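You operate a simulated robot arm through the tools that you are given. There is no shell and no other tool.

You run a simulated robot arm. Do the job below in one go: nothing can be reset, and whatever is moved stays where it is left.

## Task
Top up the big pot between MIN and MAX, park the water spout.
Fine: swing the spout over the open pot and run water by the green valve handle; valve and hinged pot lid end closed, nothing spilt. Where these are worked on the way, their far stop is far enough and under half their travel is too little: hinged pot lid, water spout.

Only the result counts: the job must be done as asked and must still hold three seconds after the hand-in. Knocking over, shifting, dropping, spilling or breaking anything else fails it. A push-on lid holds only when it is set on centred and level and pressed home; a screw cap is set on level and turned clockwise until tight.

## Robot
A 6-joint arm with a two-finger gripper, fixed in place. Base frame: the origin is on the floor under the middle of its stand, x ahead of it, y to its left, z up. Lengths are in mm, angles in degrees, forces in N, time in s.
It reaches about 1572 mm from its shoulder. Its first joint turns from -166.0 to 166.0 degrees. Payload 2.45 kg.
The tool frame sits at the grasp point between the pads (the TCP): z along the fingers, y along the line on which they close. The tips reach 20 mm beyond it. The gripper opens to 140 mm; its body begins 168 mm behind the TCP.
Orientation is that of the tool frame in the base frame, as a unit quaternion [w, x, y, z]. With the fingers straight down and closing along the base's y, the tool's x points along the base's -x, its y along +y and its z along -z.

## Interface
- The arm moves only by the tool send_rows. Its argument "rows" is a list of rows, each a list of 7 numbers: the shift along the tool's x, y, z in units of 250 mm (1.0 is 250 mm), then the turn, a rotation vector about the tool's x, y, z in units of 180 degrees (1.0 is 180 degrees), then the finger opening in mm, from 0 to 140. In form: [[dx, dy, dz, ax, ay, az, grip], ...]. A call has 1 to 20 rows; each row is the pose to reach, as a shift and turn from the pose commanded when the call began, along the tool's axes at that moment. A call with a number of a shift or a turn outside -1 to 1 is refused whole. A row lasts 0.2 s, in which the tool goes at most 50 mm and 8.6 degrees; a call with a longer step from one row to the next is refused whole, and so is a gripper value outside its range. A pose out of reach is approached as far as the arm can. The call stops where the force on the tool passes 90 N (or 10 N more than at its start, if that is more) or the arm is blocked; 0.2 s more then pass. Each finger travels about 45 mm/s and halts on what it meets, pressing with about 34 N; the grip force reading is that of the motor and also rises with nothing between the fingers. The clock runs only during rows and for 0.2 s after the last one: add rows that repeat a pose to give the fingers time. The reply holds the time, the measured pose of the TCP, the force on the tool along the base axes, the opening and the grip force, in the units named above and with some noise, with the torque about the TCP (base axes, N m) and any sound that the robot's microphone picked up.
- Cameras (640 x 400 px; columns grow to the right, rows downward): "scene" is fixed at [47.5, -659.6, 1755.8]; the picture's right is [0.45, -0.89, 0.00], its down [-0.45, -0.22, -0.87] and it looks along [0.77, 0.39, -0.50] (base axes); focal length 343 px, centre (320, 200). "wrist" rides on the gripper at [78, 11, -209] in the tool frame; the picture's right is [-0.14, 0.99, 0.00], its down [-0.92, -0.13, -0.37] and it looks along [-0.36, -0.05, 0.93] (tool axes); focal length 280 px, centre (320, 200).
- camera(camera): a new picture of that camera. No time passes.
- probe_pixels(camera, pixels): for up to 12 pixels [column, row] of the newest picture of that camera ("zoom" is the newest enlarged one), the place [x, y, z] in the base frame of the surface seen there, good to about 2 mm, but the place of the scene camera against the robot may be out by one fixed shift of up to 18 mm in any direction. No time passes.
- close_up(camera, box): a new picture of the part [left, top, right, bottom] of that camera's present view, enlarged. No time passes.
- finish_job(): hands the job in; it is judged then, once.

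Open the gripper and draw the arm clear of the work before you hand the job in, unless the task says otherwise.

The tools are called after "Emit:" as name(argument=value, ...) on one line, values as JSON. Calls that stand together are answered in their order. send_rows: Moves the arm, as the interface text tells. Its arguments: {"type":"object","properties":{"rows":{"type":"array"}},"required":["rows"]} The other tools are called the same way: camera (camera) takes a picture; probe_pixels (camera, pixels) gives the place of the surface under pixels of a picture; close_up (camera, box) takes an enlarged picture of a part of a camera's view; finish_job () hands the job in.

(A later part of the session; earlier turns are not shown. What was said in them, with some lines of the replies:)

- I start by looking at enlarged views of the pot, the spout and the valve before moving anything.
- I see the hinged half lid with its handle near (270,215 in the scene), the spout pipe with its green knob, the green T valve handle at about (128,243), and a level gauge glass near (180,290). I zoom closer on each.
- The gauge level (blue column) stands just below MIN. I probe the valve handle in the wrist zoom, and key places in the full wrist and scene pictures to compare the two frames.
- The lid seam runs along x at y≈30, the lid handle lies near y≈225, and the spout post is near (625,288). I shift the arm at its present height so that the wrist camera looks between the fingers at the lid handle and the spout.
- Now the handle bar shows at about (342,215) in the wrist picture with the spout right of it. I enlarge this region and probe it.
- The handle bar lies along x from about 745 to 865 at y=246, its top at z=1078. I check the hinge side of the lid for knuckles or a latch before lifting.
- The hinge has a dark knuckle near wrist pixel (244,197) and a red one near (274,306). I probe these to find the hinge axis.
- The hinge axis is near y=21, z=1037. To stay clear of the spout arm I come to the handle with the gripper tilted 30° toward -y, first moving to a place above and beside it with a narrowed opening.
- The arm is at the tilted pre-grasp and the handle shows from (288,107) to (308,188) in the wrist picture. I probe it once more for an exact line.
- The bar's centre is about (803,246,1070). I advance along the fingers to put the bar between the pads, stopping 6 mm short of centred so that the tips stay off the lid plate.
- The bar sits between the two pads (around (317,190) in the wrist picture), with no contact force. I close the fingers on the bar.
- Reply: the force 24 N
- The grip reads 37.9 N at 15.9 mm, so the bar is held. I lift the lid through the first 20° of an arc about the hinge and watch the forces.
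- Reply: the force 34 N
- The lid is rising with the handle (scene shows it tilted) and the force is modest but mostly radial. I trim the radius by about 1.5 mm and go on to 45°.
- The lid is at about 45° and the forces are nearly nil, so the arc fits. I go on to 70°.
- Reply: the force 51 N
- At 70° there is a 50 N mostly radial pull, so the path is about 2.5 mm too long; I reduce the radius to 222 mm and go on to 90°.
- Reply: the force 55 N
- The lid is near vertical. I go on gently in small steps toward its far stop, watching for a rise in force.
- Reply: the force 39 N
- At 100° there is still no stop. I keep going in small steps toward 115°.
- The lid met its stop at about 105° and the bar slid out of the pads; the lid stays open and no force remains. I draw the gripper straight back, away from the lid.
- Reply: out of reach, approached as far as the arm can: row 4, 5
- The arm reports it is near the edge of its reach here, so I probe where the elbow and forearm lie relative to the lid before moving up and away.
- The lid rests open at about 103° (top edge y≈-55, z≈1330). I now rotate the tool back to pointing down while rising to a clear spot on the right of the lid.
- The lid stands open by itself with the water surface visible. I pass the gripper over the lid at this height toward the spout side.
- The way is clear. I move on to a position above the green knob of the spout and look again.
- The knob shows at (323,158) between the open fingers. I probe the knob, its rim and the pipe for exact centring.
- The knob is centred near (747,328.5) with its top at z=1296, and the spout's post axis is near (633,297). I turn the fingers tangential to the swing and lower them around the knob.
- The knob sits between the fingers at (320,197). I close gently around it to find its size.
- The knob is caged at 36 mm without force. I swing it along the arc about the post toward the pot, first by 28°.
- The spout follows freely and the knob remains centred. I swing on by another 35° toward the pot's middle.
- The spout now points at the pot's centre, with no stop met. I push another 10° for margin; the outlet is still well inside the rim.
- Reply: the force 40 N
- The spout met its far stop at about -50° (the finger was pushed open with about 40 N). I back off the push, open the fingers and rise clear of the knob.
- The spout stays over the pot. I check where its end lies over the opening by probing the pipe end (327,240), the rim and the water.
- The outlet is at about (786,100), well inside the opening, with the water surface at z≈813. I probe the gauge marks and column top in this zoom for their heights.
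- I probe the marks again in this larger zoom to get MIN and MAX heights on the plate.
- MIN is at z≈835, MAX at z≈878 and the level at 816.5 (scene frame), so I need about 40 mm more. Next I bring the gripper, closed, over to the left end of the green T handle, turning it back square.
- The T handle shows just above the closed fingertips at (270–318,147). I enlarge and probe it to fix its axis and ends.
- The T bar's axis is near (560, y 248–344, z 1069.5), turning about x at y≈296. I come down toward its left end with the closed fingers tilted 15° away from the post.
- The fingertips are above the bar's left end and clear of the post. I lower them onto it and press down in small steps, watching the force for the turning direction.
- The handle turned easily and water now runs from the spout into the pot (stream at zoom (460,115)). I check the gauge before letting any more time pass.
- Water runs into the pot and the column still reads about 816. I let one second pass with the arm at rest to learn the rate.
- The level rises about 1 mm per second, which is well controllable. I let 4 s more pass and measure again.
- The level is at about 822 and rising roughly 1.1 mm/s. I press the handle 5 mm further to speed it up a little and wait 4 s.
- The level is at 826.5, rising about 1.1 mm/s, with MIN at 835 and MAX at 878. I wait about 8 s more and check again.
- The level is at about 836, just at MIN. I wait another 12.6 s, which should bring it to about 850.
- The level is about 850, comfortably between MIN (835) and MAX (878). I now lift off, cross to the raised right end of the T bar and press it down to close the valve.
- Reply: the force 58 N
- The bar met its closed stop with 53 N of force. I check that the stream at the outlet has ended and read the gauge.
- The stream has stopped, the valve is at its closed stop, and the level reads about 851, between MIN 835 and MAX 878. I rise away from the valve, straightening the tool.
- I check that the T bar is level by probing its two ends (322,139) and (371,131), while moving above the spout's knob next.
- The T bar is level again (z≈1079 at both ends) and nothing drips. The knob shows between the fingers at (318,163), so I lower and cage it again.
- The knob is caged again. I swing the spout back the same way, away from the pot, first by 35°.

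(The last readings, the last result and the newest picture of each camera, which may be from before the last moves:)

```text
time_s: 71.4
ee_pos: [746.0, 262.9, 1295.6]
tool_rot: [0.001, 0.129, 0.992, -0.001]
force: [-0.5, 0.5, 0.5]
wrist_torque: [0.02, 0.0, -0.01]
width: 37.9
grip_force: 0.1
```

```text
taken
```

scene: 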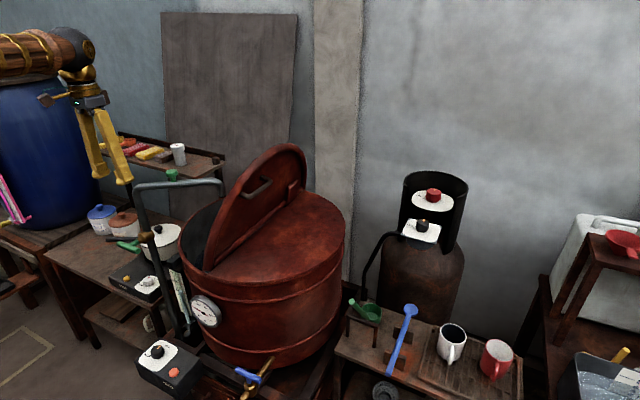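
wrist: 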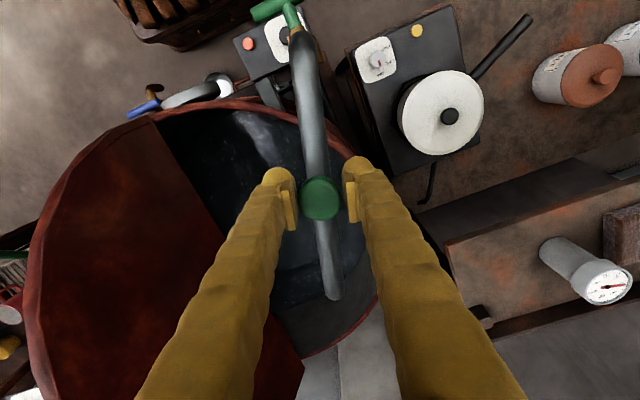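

Now at about -15° with no drips in sight. I swing on to the starting angle near +16°.

Emit:
send_rows(rows=[[0.0035, 0.058, 0, 0, 0, -0.0389, 38], [0.0141, 0.1152, 0, 0, 0, -0.0778, 38], [0.0316, 0.1706, 0, 0, 0, -0.1167, 38], [0.0557, 0.2235, 0, 0, 0, -0.1556, 38], [0.068, 0.2452, 0, 0, 0, -0.1722, 38], [0.068, 0.2452, 0, 0, 0, -0.1722, 38]])

Emit:
camera(camera="wrist")

Emit:
camera(camera="scene")

```text
time_s: 72.8
ee_pos: [746.5, 328.7, 1295.2]
tool_rot: [0.001, -0.14, 0.99, 0.001]
force: [-0.1, -0.4, -0.5]
wrist_torque: [0.03, 0.0, 0.03]
width: 38.1
grip_force: 0.1
```

```text
taken
```

wrist: 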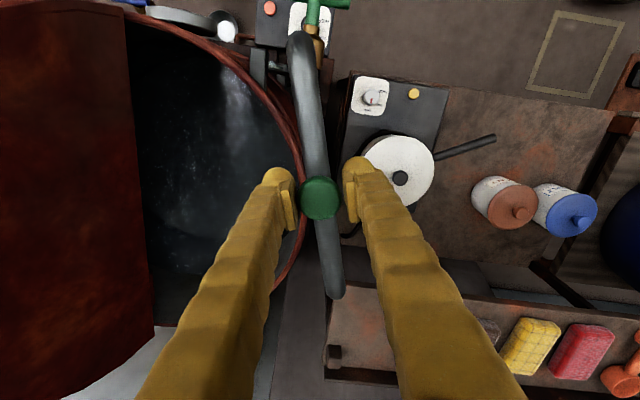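

```text
taken
```

scene: 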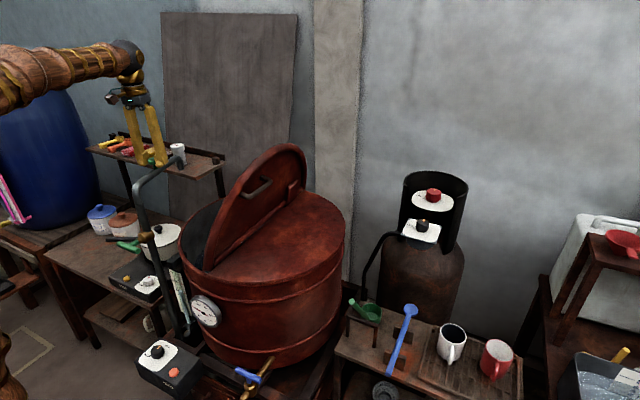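

The spout is back at about +16°. I nudge it a little further in small steps to make sure it rests at its park stop.

Emit:
send_rows(rows=[[0.0003, 0.0166, 0, 0, 0, -0.0111, 38], [0.0007, 0.025, 0, 0, 0, -0.0167, 38], [0.0012, 0.0332, 0, 0, 0, -0.0222, 38]])

Emit:
camera(camera="wrist")

```text
time_s: 73.6
ee_pos: [742.8, 335.1, 1293.6]
tool_rot: [0.001, -0.174, 0.985, 0.0]
force: [-0.5, -18.9, -0.2]
wrist_torque: [-0.19, 0.06, -0.21]
width: 49.7
grip_force: 8.5
```

```text
taken
```

wrist: 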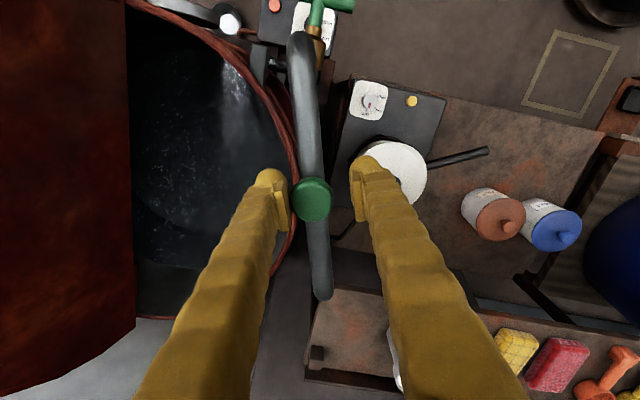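

The spout is pressed against its park stop (19 N, finger yielding). I back off, open the fingers and rise clear.

Emit:
send_rows(rows=[[0, -0.016, 0, 0, 0, 0.011, 56], [0, -0.025, 0, 0, 0, 0.0167, 66], [0, -0.025, 0, 0, 0, 0.0167, 76], [0, -0.025, 0, 0, 0, 0.0167, 76], [0, -0.025, -0.15, 0, 0, 0.0167, 76], [0, -0.025, -0.33, 0, 0, 0.0167, 76], [0, -0.025, -0.5, 0, 0, 0.0167, 76], [0, -0.025, -0.6, 0, 0, 0.0167, 76]])

Emit:
camera(camera="wrist")

Emit:
camera(camera="scene")

```text
time_s: 75.4
ee_pos: [744.0, 329.4, 1443.8]
tool_rot: [0.001, -0.148, 0.989, 0.0]
force: [-0.4, -1.1, 0.0]
wrist_torque: [0.01, -0.05, -0.02]
width: 76.2
grip_force: 0.0
```

```text
taken
```

wrist: 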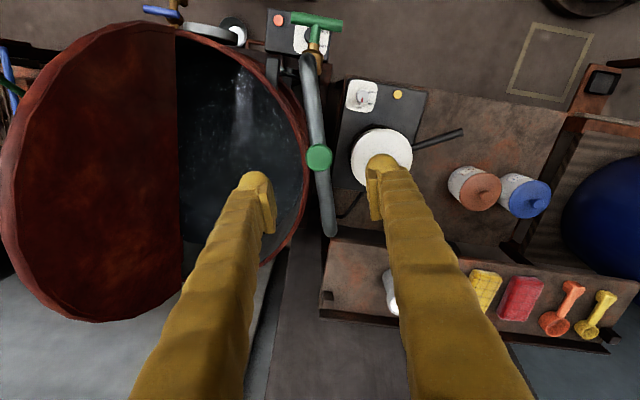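

```text
taken
```

scene: 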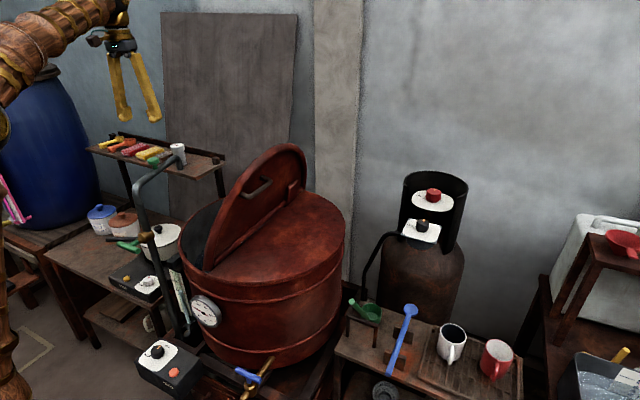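

The spout is parked as at the start. I now carry the gripper back over the lid to its right side to take the handle and close the lid; first step to y≈100 with the tool squared.

Emit:
send_rows(rows=[[0.006, -0.158, 0, 0, 0, 0.0157, 60], [0.011, -0.316, 0, 0, 0, 0.0315, 60], [0.017, -0.474, 0, 0, 0, 0.0472, 60], [0.023, -0.631, 0, 0, 0, 0.063, 60], [0.028, -0.789, 0, 0, 0, 0.0787, 60], [0.034, -0.947, -0.04, 0, 0, 0.0944, 60], [0.034, -0.947, -0.04, 0, 0, 0.0944, 60]])

Emit:
camera(camera="wrist")

```text
time_s: 77.0
ee_pos: [805.3, 100.7, 1456.1]
tool_rot: [0.001, 0.0, 1.0, 0.0]
force: [-0.3, -0.1, 0.8]
wrist_torque: [-0.05, 0.0, 0.02]
width: 60.1
grip_force: 0.1
```

```text
taken
```

wrist: 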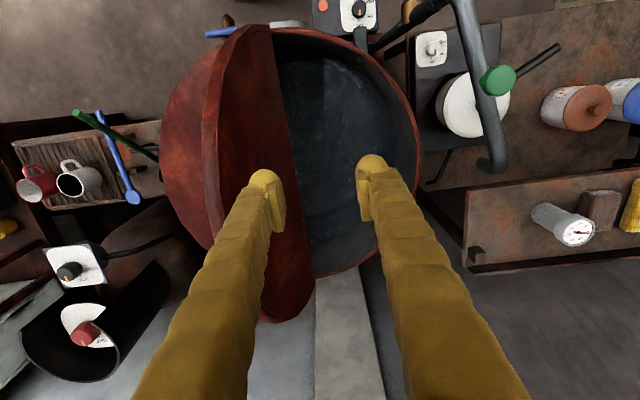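

Squared up at (805,101,1456) and above everything. I move 250 mm further right across the lid's top edge.

Emit:
send_rows(rows=[[0, -0.16, 0, 0, 0, 0, 50], [0, -0.34, 0, 0, 0, 0, 50], [0, -0.52, 0, 0, 0, 0, 50], [0, -0.7, 0, 0, 0, 0, 50], [0, -0.86, 0, 0, 0, 0, 50], [0, -1.0, 0, 0, 0, 0, 50], [0, -1.0, 0, 0, 0, 0, 50]])

Emit:
camera(camera="wrist")

Emit:
camera(camera="scene")

```text
time_s: 78.6
ee_pos: [805.8, -147.7, 1454.5]
tool_rot: [0.0, 0.0, 1.0, 0.0]
force: [-0.5, 0.2, -1.0]
wrist_torque: [0.0, -0.03, -0.03]
width: 49.9
grip_force: 0.1
```

```text
taken
```

wrist: 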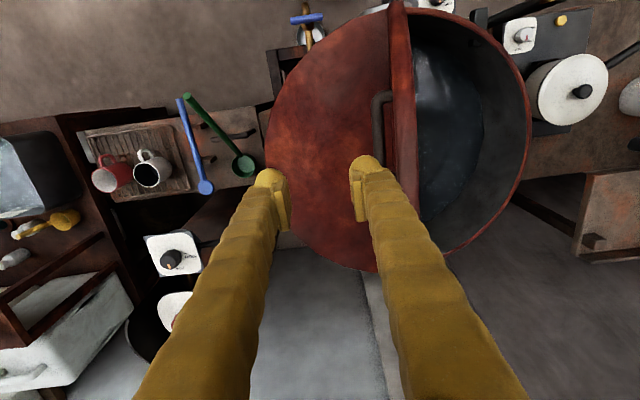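

```text
taken
```

scene: 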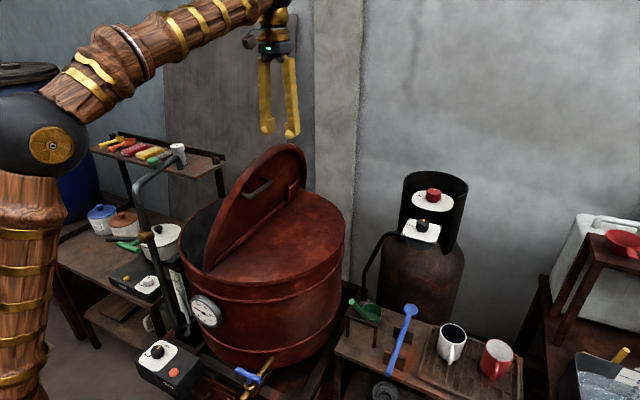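

From here the handle shows end-on at about (377,95–150). I probe it to fix the bar's line in its open position.

Emit:
close_up(camera="wrist", box=[340, 70, 440, 180])

Emit:
probe_pixels(camera="wrist", pixels=[[377, 105], [376, 115], [376, 125], [376, 135], [377, 145], [386, 95], [395, 100], [400, 120], [408, 110], [405, 150], [350, 120], [412, 130]])

Emit:
close_up(camera="scene", box=[220, 135, 320, 235])

```text
3.64 times, centred on (390, 125) of wrist
```

zoom: 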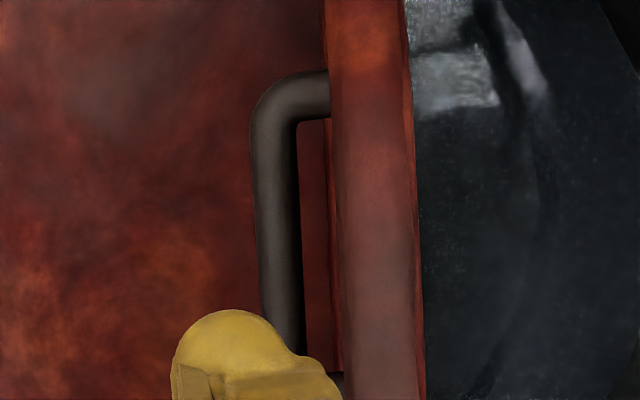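

```text
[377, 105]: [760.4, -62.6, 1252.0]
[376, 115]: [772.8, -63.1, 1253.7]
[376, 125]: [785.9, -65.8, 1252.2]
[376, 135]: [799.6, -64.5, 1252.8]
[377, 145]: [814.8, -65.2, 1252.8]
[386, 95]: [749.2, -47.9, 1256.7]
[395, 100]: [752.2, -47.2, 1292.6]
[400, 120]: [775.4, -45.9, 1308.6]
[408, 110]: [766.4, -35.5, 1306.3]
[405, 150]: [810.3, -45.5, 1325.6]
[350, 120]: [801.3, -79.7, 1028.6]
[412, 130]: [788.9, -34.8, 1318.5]
```

```text
4.00 times, centred on (270, 185) of scene
```

zoom: 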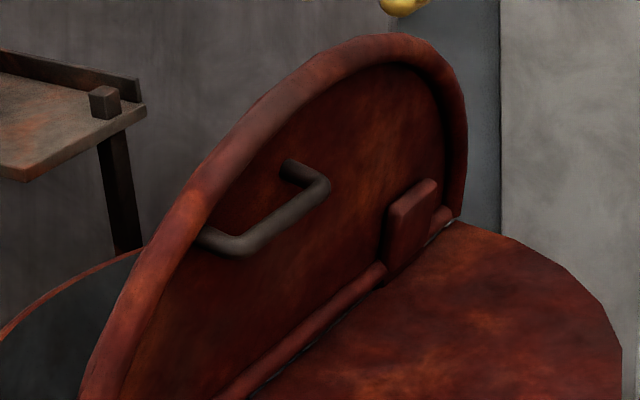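

The open handle's bar lies at about y=-60, z=1245. I go down on the right side of the lid while turning the fingers to point at it (80° tilt), stopping 80 mm short.

Emit:
send_rows(rows=[[0, 0, 0.0776, -0.0444, 0, 0, 40], [0, 0, 0.1552, -0.0889, 0, 0, 38], [0, 0, 0.2328, -0.1333, 0, 0, 36], [0, 0.001, 0.3104, -0.1778, 0, 0, 36], [0, 0.002, 0.388, -0.2222, 0, 0, 36], [0, 0.003, 0.4656, -0.2667, 0, 0, 36], [0, 0.004, 0.5432, -0.3111, 0, 0, 36], [0, 0.005, 0.6208, -0.3556, 0, 0, 36], [0, 0.006, 0.6984, -0.4, 0, 0, 36], [0, 0.006, 0.776, -0.4444, 0, 0, 36], [0, 0.006, 0.776, -0.4444, 0, 0, 36]])

Emit:
camera(camera="wrist")

Emit:
camera(camera="scene")

```text
time_s: 81.0
ee_pos: [805.5, -147.7, 1260.7]
tool_rot: [0.001, -0.002, 0.766, 0.643]
force: [0.9, 0.0, 0.5]
wrist_torque: [-0.04, 0.0, 0.02]
width: 36.0
grip_force: 0.1
```

```text
taken
```

wrist: 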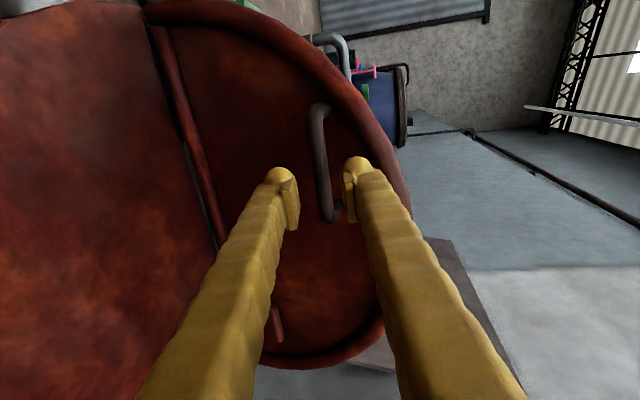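

```text
taken
```

scene: 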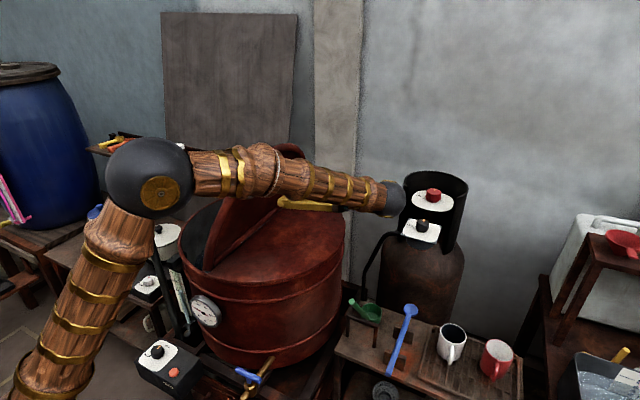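

The handle shows between the fingers from (318,110) to (330,215). I probe it from this viewpoint to correct the alignment.

Emit:
close_up(camera="wrist", box=[280, 90, 370, 230])

Emit:
probe_pixels(camera="wrist", pixels=[[317, 125], [318, 140], [320, 155], [322, 170], [324, 185], [326, 200], [314, 140], [323, 140], [300, 130], [345, 130], [375, 110], [345, 75]])

```text
2.86 times, centred on (325, 160) of wrist
```

zoom: 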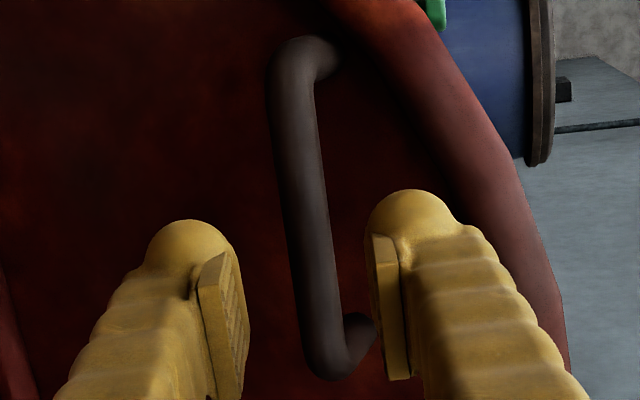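

```text
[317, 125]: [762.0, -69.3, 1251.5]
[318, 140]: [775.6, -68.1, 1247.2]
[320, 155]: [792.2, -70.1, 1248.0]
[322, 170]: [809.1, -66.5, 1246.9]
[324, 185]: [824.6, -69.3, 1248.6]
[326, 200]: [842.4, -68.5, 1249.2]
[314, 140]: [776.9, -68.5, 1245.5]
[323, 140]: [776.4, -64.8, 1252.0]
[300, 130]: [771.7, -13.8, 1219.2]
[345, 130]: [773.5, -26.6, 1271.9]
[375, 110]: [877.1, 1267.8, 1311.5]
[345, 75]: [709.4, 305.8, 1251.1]
```

The bar's centre is near (-60.5,1247). I advance straight onto it with the opening at 36 mm, then close.

Emit:
send_rows(rows=[[0, 0.0066, 0.08, 0, 0, 0, 36], [0, 0.0066, 0.18, 0, 0, 0, 36], [0, 0.0066, 0.26, 0, 0, 0, 36], [0, 0.0066, 0.325, 0, 0, 0, 36], [0, 0.0066, 0.325, 0, 0, 0, 36]])

Emit:
camera(camera="wrist")

```text
time_s: 82.2
ee_pos: [806.5, -67.2, 1247.7]
tool_rot: [0.001, 0.0, 0.766, 0.643]
force: [-0.2, 0.5, 0.6]
wrist_torque: [0.0, -0.01, -0.02]
width: 35.8
grip_force: 0.1
```

```text
taken
```

wrist: 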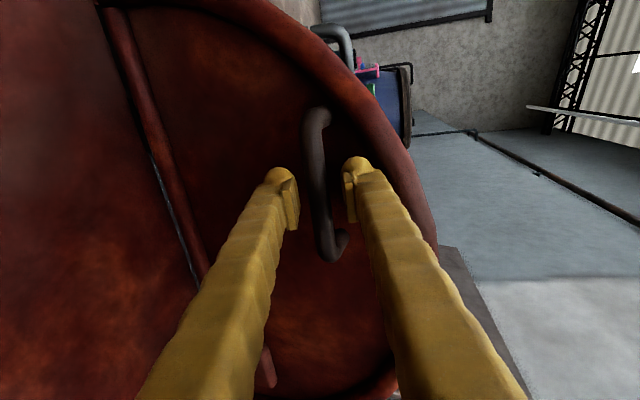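

The bar is between the pads (about (320,190)) and no force shows. I close the fingers on it.

Emit:
send_rows(rows=[[0, 0, 0, 0, 0, 0, 22], [0, 0, 0, 0, 0, 0, 10], [0, 0, 0, 0, 0, 0, 5], [0, 0, 0, 0, 0, 0, 5], [0, 0, 0, 0, 0, 0, 5]])

Emit:
camera(camera="wrist")

```text
time_s: 83.4
ee_pos: [807.0, -68.0, 1246.8]
tool_rot: [-0.001, -0.001, 0.766, 0.642]
force: [-9.3, 9.5, -29.2]
wrist_torque: [-0.2, -0.3, -0.07]
width: 16.1
grip_force: 42.1
```

```text
taken
```

wrist: 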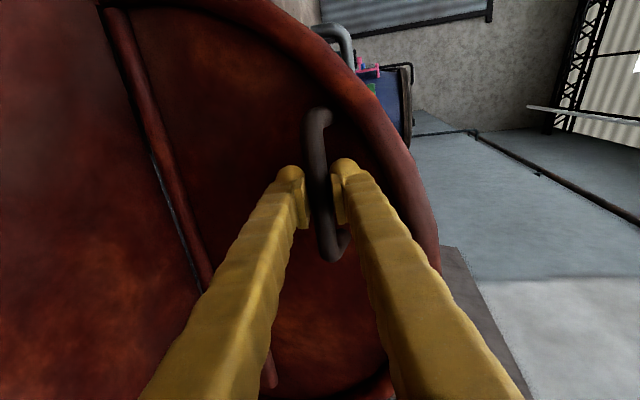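

The bar is held (16.1 mm, 42 N). I swing the lid back up from its stop and through the vertical along the fitted arc (hinge at y=21, z=1031.5, radius 227).

Emit:
send_rows(rows=[[0, 0.021, 0.0624, 0.0111, 0, 0, 5], [0, 0.0548, 0.1348, 0.025, 0, 0, 5], [0, 0.082, 0.2096, 0.0389, 0, 0, 5], [0, 0.1028, 0.2866, 0.0528, 0, 0, 5], [0, 0.1167, 0.3651, 0.0667, 0, 0, 5], [0, 0.1167, 0.3651, 0.0667, 0, 0, 5]])

Emit:
camera(camera="wrist")

Emit:
camera(camera="scene")

```text
time_s: 84.8
ee_pos: [806.0, 28.7, 1261.9]
tool_rot: [0.001, -0.001, 0.829, 0.56]
force: [2.0, 0.5, 10.7]
wrist_torque: [0.07, 0.44, -0.05]
width: 13.7
grip_force: 39.8
```

```text
taken
```

wrist: 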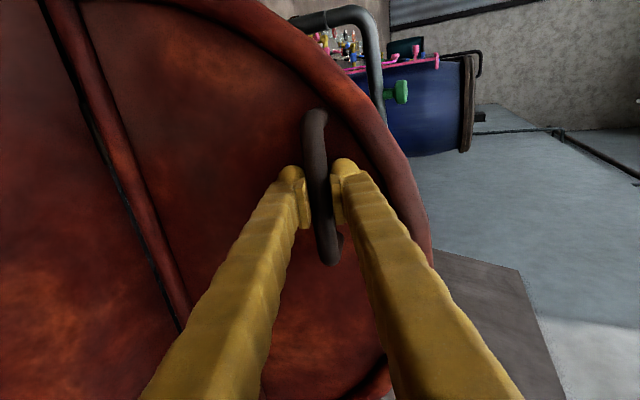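

```text
taken
```

scene: 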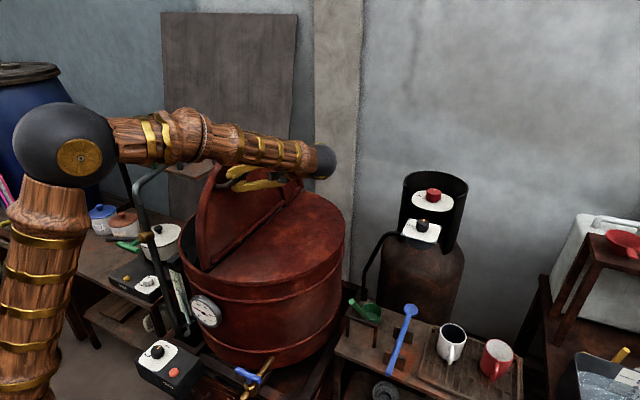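

The lid follows with only about 11 N, now at roughly 77°. I lower it on along the arc to about 52°.

Emit:
send_rows(rows=[[0, 0.0234, 0.0762, 0.0139, 0, 0, 5], [0, 0.0401, 0.154, 0.0278, 0, 0, 5], [0, 0.0499, 0.2329, 0.0417, 0, 0, 5], [0, 0.0528, 0.3123, 0.0556, 0, 0, 5], [0, 0.0488, 0.3916, 0.0694, 0, 0, 5], [0, 0.0488, 0.3916, 0.0694, 0, 0, 5]])

Emit:
camera(camera="wrist")

Emit:
camera(camera="scene")

```text
time_s: 86.2
ee_pos: [805.4, 123.4, 1235.3]
tool_rot: [0.0, -0.001, 0.885, 0.465]
force: [2.9, 10.5, 13.2]
wrist_torque: [0.05, 0.44, 0.3]
width: 13.7
grip_force: 39.9
```

```text
taken
```

wrist: 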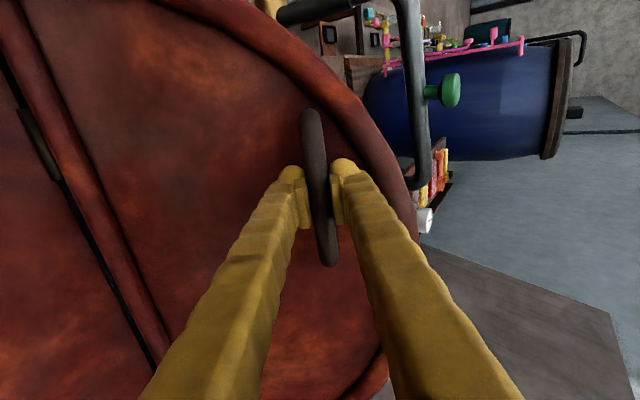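

```text
taken
```

scene: 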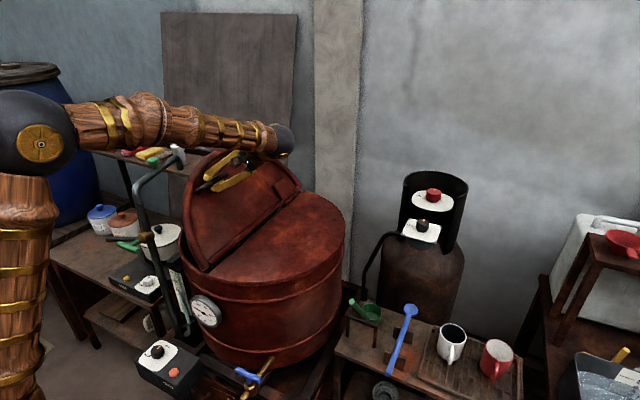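

All is well at 52° with small forces. I lower further to about 27°.

Emit:
send_rows(rows=[[0, 0.0064, 0.0792, 0.0139, 0, 0, 5], [0, 0.0059, 0.1585, 0.0278, 0, 0, 5], [0, -0.0016, 0.2374, 0.0417, 0, 0, 5], [0, -0.0158, 0.3153, 0.0556, 0, 0, 5], [0, -0.0368, 0.3918, 0.0694, 0, 0, 5], [0, -0.0368, 0.3918, 0.0694, 0, 0, 5]])

Emit:
camera(camera="wrist")

Emit:
camera(camera="scene")

```text
time_s: 87.6
ee_pos: [805.7, 199.2, 1173.4]
tool_rot: [0.0, -0.001, 0.93, 0.366]
force: [4.5, 35.2, 20.7]
wrist_torque: [0.0, 0.4, 0.06]
width: 13.5
grip_force: 40.0
```

```text
taken
```

wrist: 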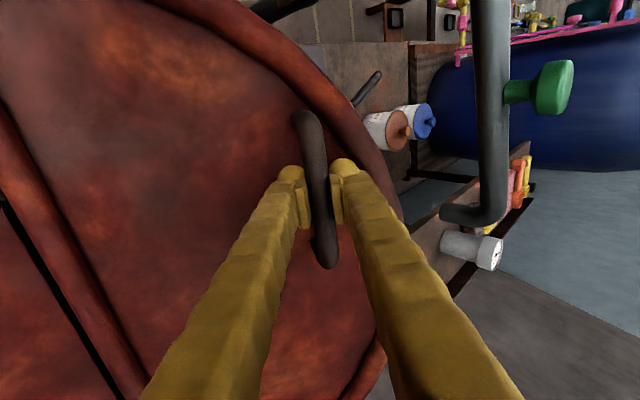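

```text
taken
```

scene: 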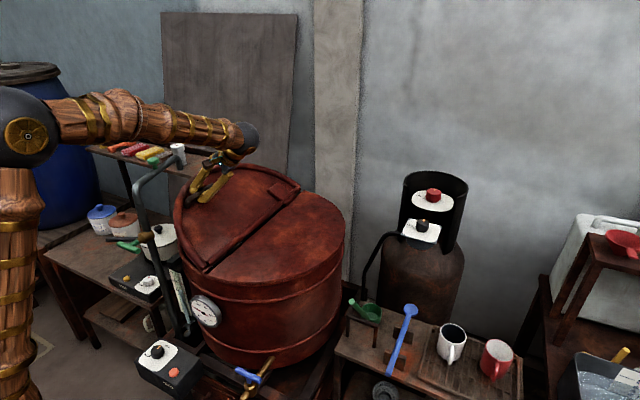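

At 27° the pull is about 40 N outward, so I enlarge the radius by 1 mm and lower the lid to about 3° above closed.

Emit:
send_rows(rows=[[0, -0.0069, 0.0792, 0.0139, 0, 0, 5], [0, -0.0247, 0.1566, 0.0278, 0, 0, 5], [0, -0.049, 0.2322, 0.0417, 0, 0, 5], [0, -0.08, 0.3052, 0.0556, 0, 0, 5], [0, -0.1092, 0.3616, 0.0667, 0, 0, 5], [0, -0.1092, 0.3616, 0.0667, 0, 0, 5]])

Emit:
camera(camera="wrist")

Emit:
close_up(camera="scene", box=[150, 130, 330, 310])

```text
time_s: 89.0
ee_pos: [805.1, 241.0, 1088.2]
tool_rot: [0.0, -0.001, 0.964, 0.267]
force: [10.2, 56.9, 10.0]
wrist_torque: [-0.19, 0.52, -0.01]
width: 13.1
grip_force: 40.0
```

```text
taken
```

wrist: 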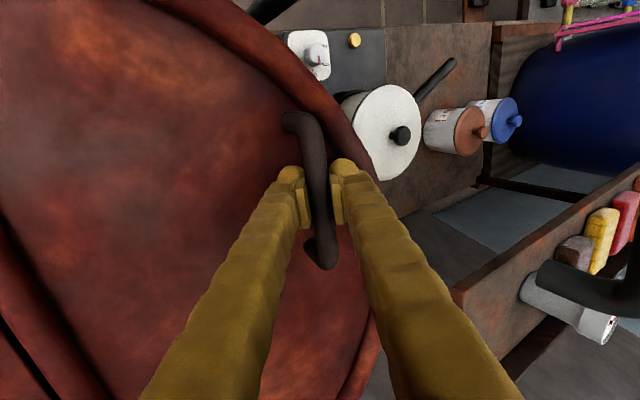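

```text
2.22 times, centred on (240, 220) of scene
```

zoom: 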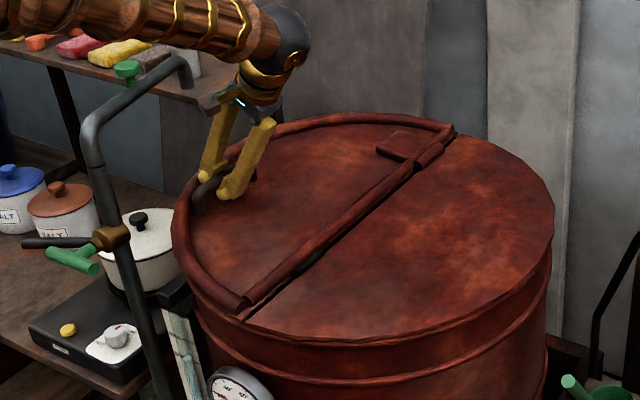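

The lid is about 3° from closed. I set it down the last bit, easing outward 3 mm to relieve the radial pull.

Emit:
send_rows(rows=[[0, -0.0036, 0.025, 0.002, 0, 0, 5], [0, -0.0136, 0.0483, 0.0056, 0, 0, 5], [0, -0.0181, 0.0573, 0.0056, 0, 0, 5]])

Emit:
camera(camera="wrist")

Emit:
close_up(camera="scene", box=[150, 130, 330, 310])

```text
time_s: 89.8
ee_pos: [805.1, 245.0, 1072.7]
tool_rot: [0.0, -0.001, 0.966, 0.259]
force: [4.6, 52.6, 6.9]
wrist_torque: [-0.26, -0.01, -0.27]
width: 13.5
grip_force: 40.2
```

```text
taken
```

wrist: 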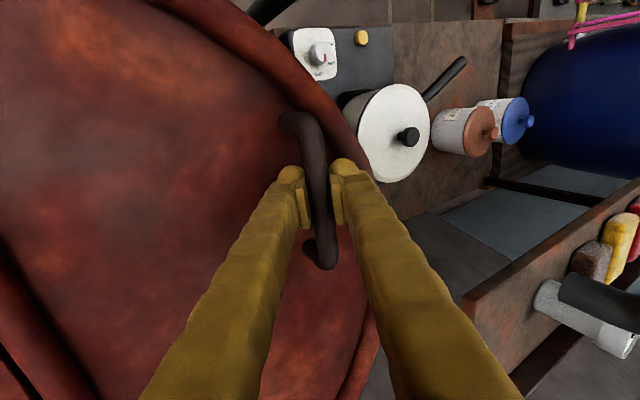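

```text
2.22 times, centred on (240, 220) of scene
```

zoom: 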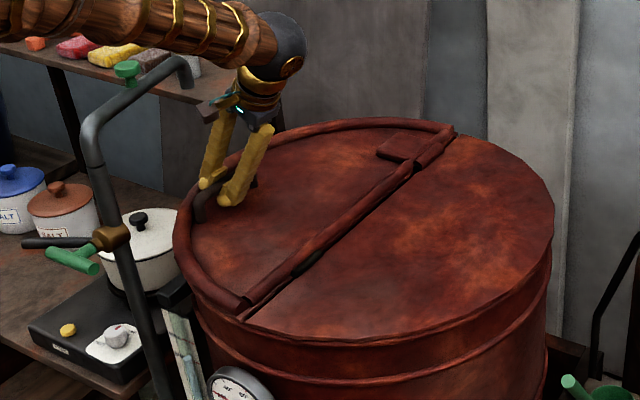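

The lid looks shut. I open the fingers to release the bar and look before retreating.

Emit:
send_rows(rows=[[0, 0, 0, 0, 0, 0, 20], [0, 0, -0.008, 0, 0, 0, 30], [0, 0, -0.016, 0, 0, 0, 38], [0, 0, -0.016, 0, 0, 0, 38]])

Emit:
camera(camera="wrist")

Emit:
camera(camera="scene")

```text
time_s: 90.8
ee_pos: [805.6, 242.5, 1077.0]
tool_rot: [0.001, 0.0, 0.966, 0.259]
force: [0.1, 0.7, 0.5]
wrist_torque: [0.0, -0.03, -0.04]
width: 38.1
grip_force: 0.1
```

```text
taken
```

wrist: 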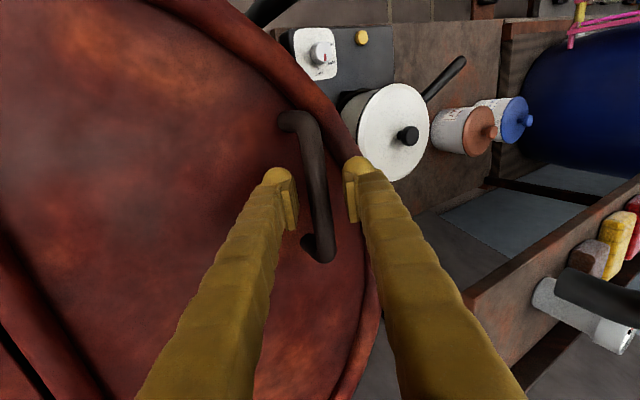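

```text
taken
```

scene: 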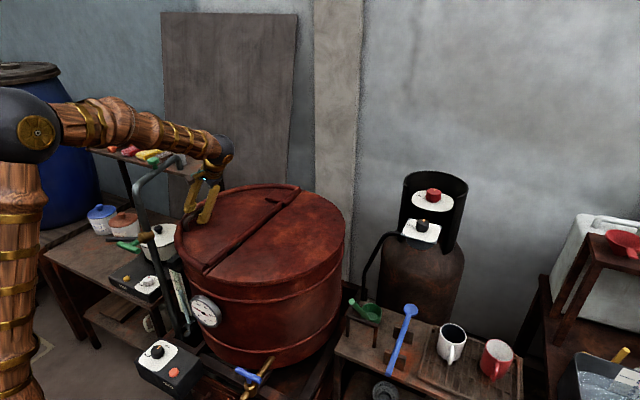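

The bar is free and the lid lies flat. I retreat along the same line I came in on.

Emit:
send_rows(rows=[[0, 0, -0.1, 0, 0, 0, 40], [0, 0, -0.25, 0, 0, 0, 40], [0, 0, -0.42, 0, 0, 0, 40], [0, 0, -0.6, 0, 0, 0, 40], [0, 0, -0.78, 0, 0, 0, 40], [0, 0, -0.78, 0, 0, 0, 40]])

Emit:
camera(camera="wrist")

Emit:
camera(camera="scene")

```text
time_s: 92.2
ee_pos: [807.2, 144.1, 1245.6]
tool_rot: [0.0, -0.002, 0.966, 0.259]
force: [0.3, -0.7, -0.3]
wrist_torque: [0.03, -0.04, 0.02]
width: 40.1
grip_force: 0.0
```

```text
taken
```

wrist: 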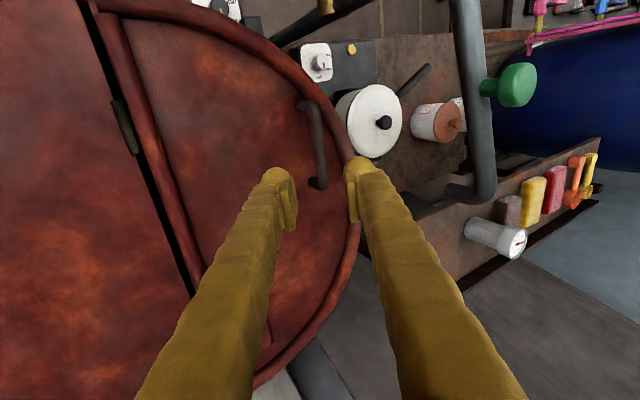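

```text
taken
```

scene: 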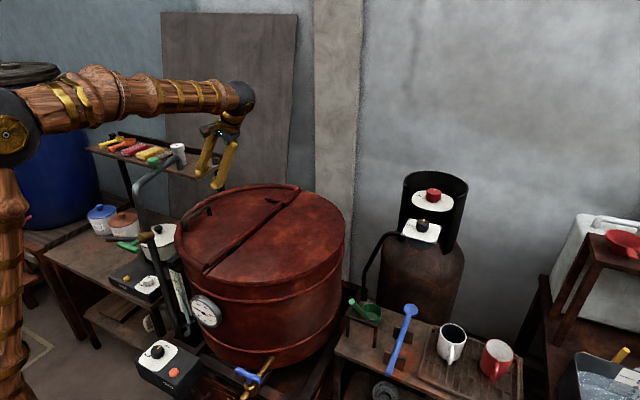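

I verify the lid is fully down by probing its surface and rim, and the gauge and spout again.

Emit:
probe_pixels(camera="wrist", pixels=[[200, 120], [250, 100], [230, 200], [280, 140], [310, 110], [315, 150], [320, 180], [330, 110], [348, 150], [250, 30], [130, 80], [85, 150]])

Emit:
close_up(camera="scene", box=[170, 180, 310, 280])

Emit:
close_up(camera="scene", box=[170, 265, 210, 315])

Emit:
probe_pixels(camera="zoom", pixels=[[249, 218], [247, 212], [246, 206], [245, 210], [262, 219], [255, 154]])

Emit:
close_up(camera="scene", box=[100, 140, 200, 260])

```text
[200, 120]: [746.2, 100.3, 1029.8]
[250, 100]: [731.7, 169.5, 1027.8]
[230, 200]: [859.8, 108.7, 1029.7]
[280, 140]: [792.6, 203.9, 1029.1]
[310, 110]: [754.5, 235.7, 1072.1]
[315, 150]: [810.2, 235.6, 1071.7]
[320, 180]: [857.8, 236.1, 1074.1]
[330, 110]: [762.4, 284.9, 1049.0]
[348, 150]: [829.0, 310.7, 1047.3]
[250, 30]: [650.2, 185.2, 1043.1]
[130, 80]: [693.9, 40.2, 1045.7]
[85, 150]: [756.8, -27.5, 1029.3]
```

```text
4.00 times, centred on (240, 230) of scene
```

zoom: 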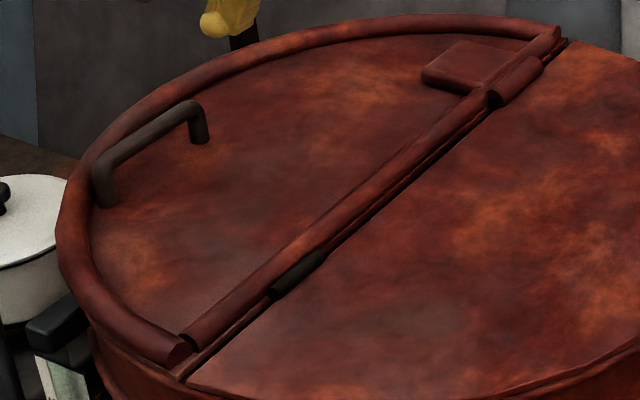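

```text
8.00 times, centred on (190, 290) of scene
```

zoom: 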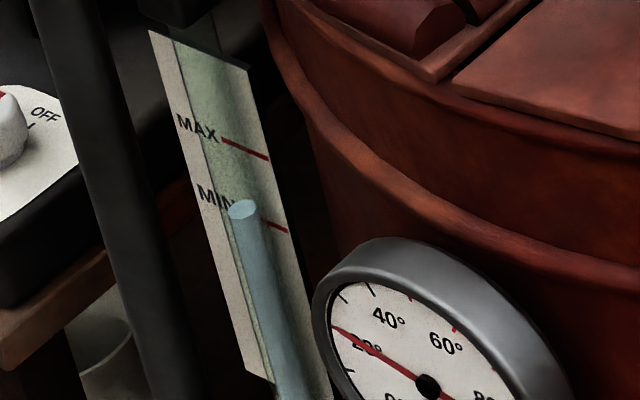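

```text
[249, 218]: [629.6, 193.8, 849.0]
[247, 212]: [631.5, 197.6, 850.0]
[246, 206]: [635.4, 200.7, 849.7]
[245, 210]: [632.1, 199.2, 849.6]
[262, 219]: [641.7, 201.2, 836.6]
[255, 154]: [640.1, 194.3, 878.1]
```

```text
3.33 times, centred on (150, 200) of scene
```

zoom: 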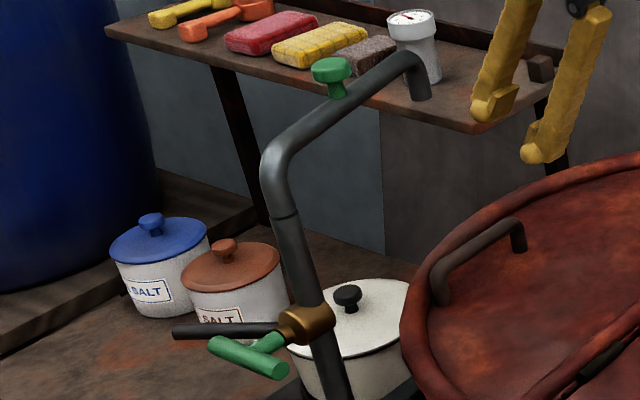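

The lid (surface z≈1029.5), spout and T handle all look just as at the start, and the gauge reads a steady 850 between MIN 836 and MAX 878. I lift the arm clear, straighten it and open the gripper.

Emit:
send_rows(rows=[[0.06, 0, -0.14, 0.02, 0, 0, 50], [0.12, 0.01, -0.3, 0.05, 0, 0, 60], [0.2, 0.02, -0.46, 0.08, 0, 0, 80], [0.28, 0.03, -0.62, 0.11, 0, 0, 100], [0.36, 0.04, -0.76, 0.14, 0, 0, 120], [0.42, 0.05, -0.88, 0.1667, 0, 0, 135], [0.42, 0.05, -0.88, 0.1667, 0, 0, 138], [0.42, 0.05, -0.88, 0.1667, 0, 0, 138], [0.42, 0.05, -0.88, 0.1667, 0, 0, 138]])

Emit:
camera(camera="wrist")

Emit:
camera(camera="scene")

```text
time_s: 94.2
ee_pos: [702.2, 46.8, 1442.2]
tool_rot: [0.001, -0.001, 1.0, 0.0]
force: [-0.3, 0.4, 0.1]
wrist_torque: [0.02, 0.01, 0.01]
width: 138.0
grip_force: 0.1
```

```text
taken
```

wrist: 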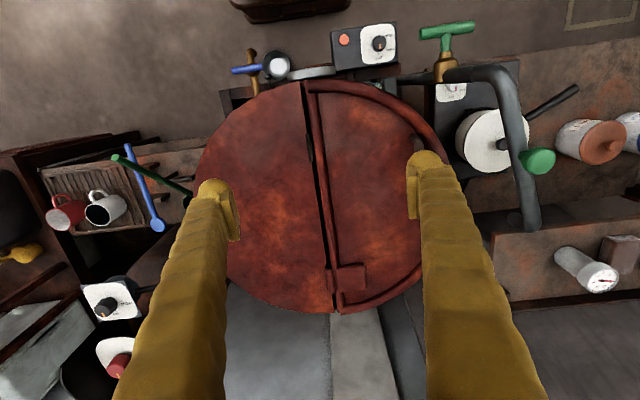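

```text
taken
```

scene: 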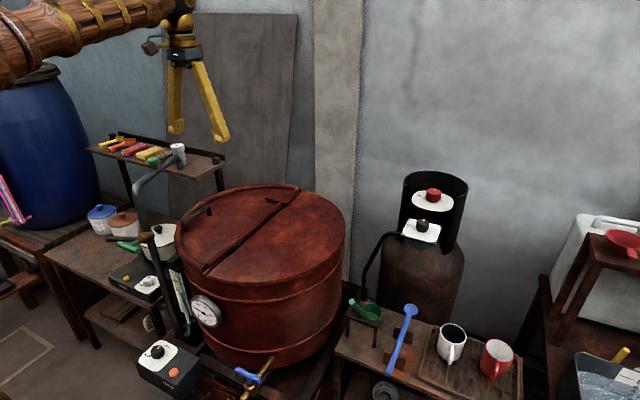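

The pictures show the lid closed, the spout parked at (153,160) as at the start, the T handle level, no water outside the pot, and the arm clear with its gripper open. I hand the job in.

Emit:
finish_job()

```text
The job is handed in.
```

The pot is topped up and the job is handed in. The gauge reads about 850 mm, between MIN (about 835) and MAX (about 878).

- **Lid:** opened to its far stop at just over 100°, then lowered by its handle until it lay flat, as at the start.
- **Spout:** swung to its far stop over the open pot to fill, then pushed back against its park stop.
- **Valve:** pressed back to its closed stop. The handle is level, the stream stopped, and I saw no drips.
- **Spills and other items:** I saw no water outside the pot and nothing else moved.

The gripper is open and the arm is clear of the work. I have not seen the judging result, only that the hand-in was accepted.
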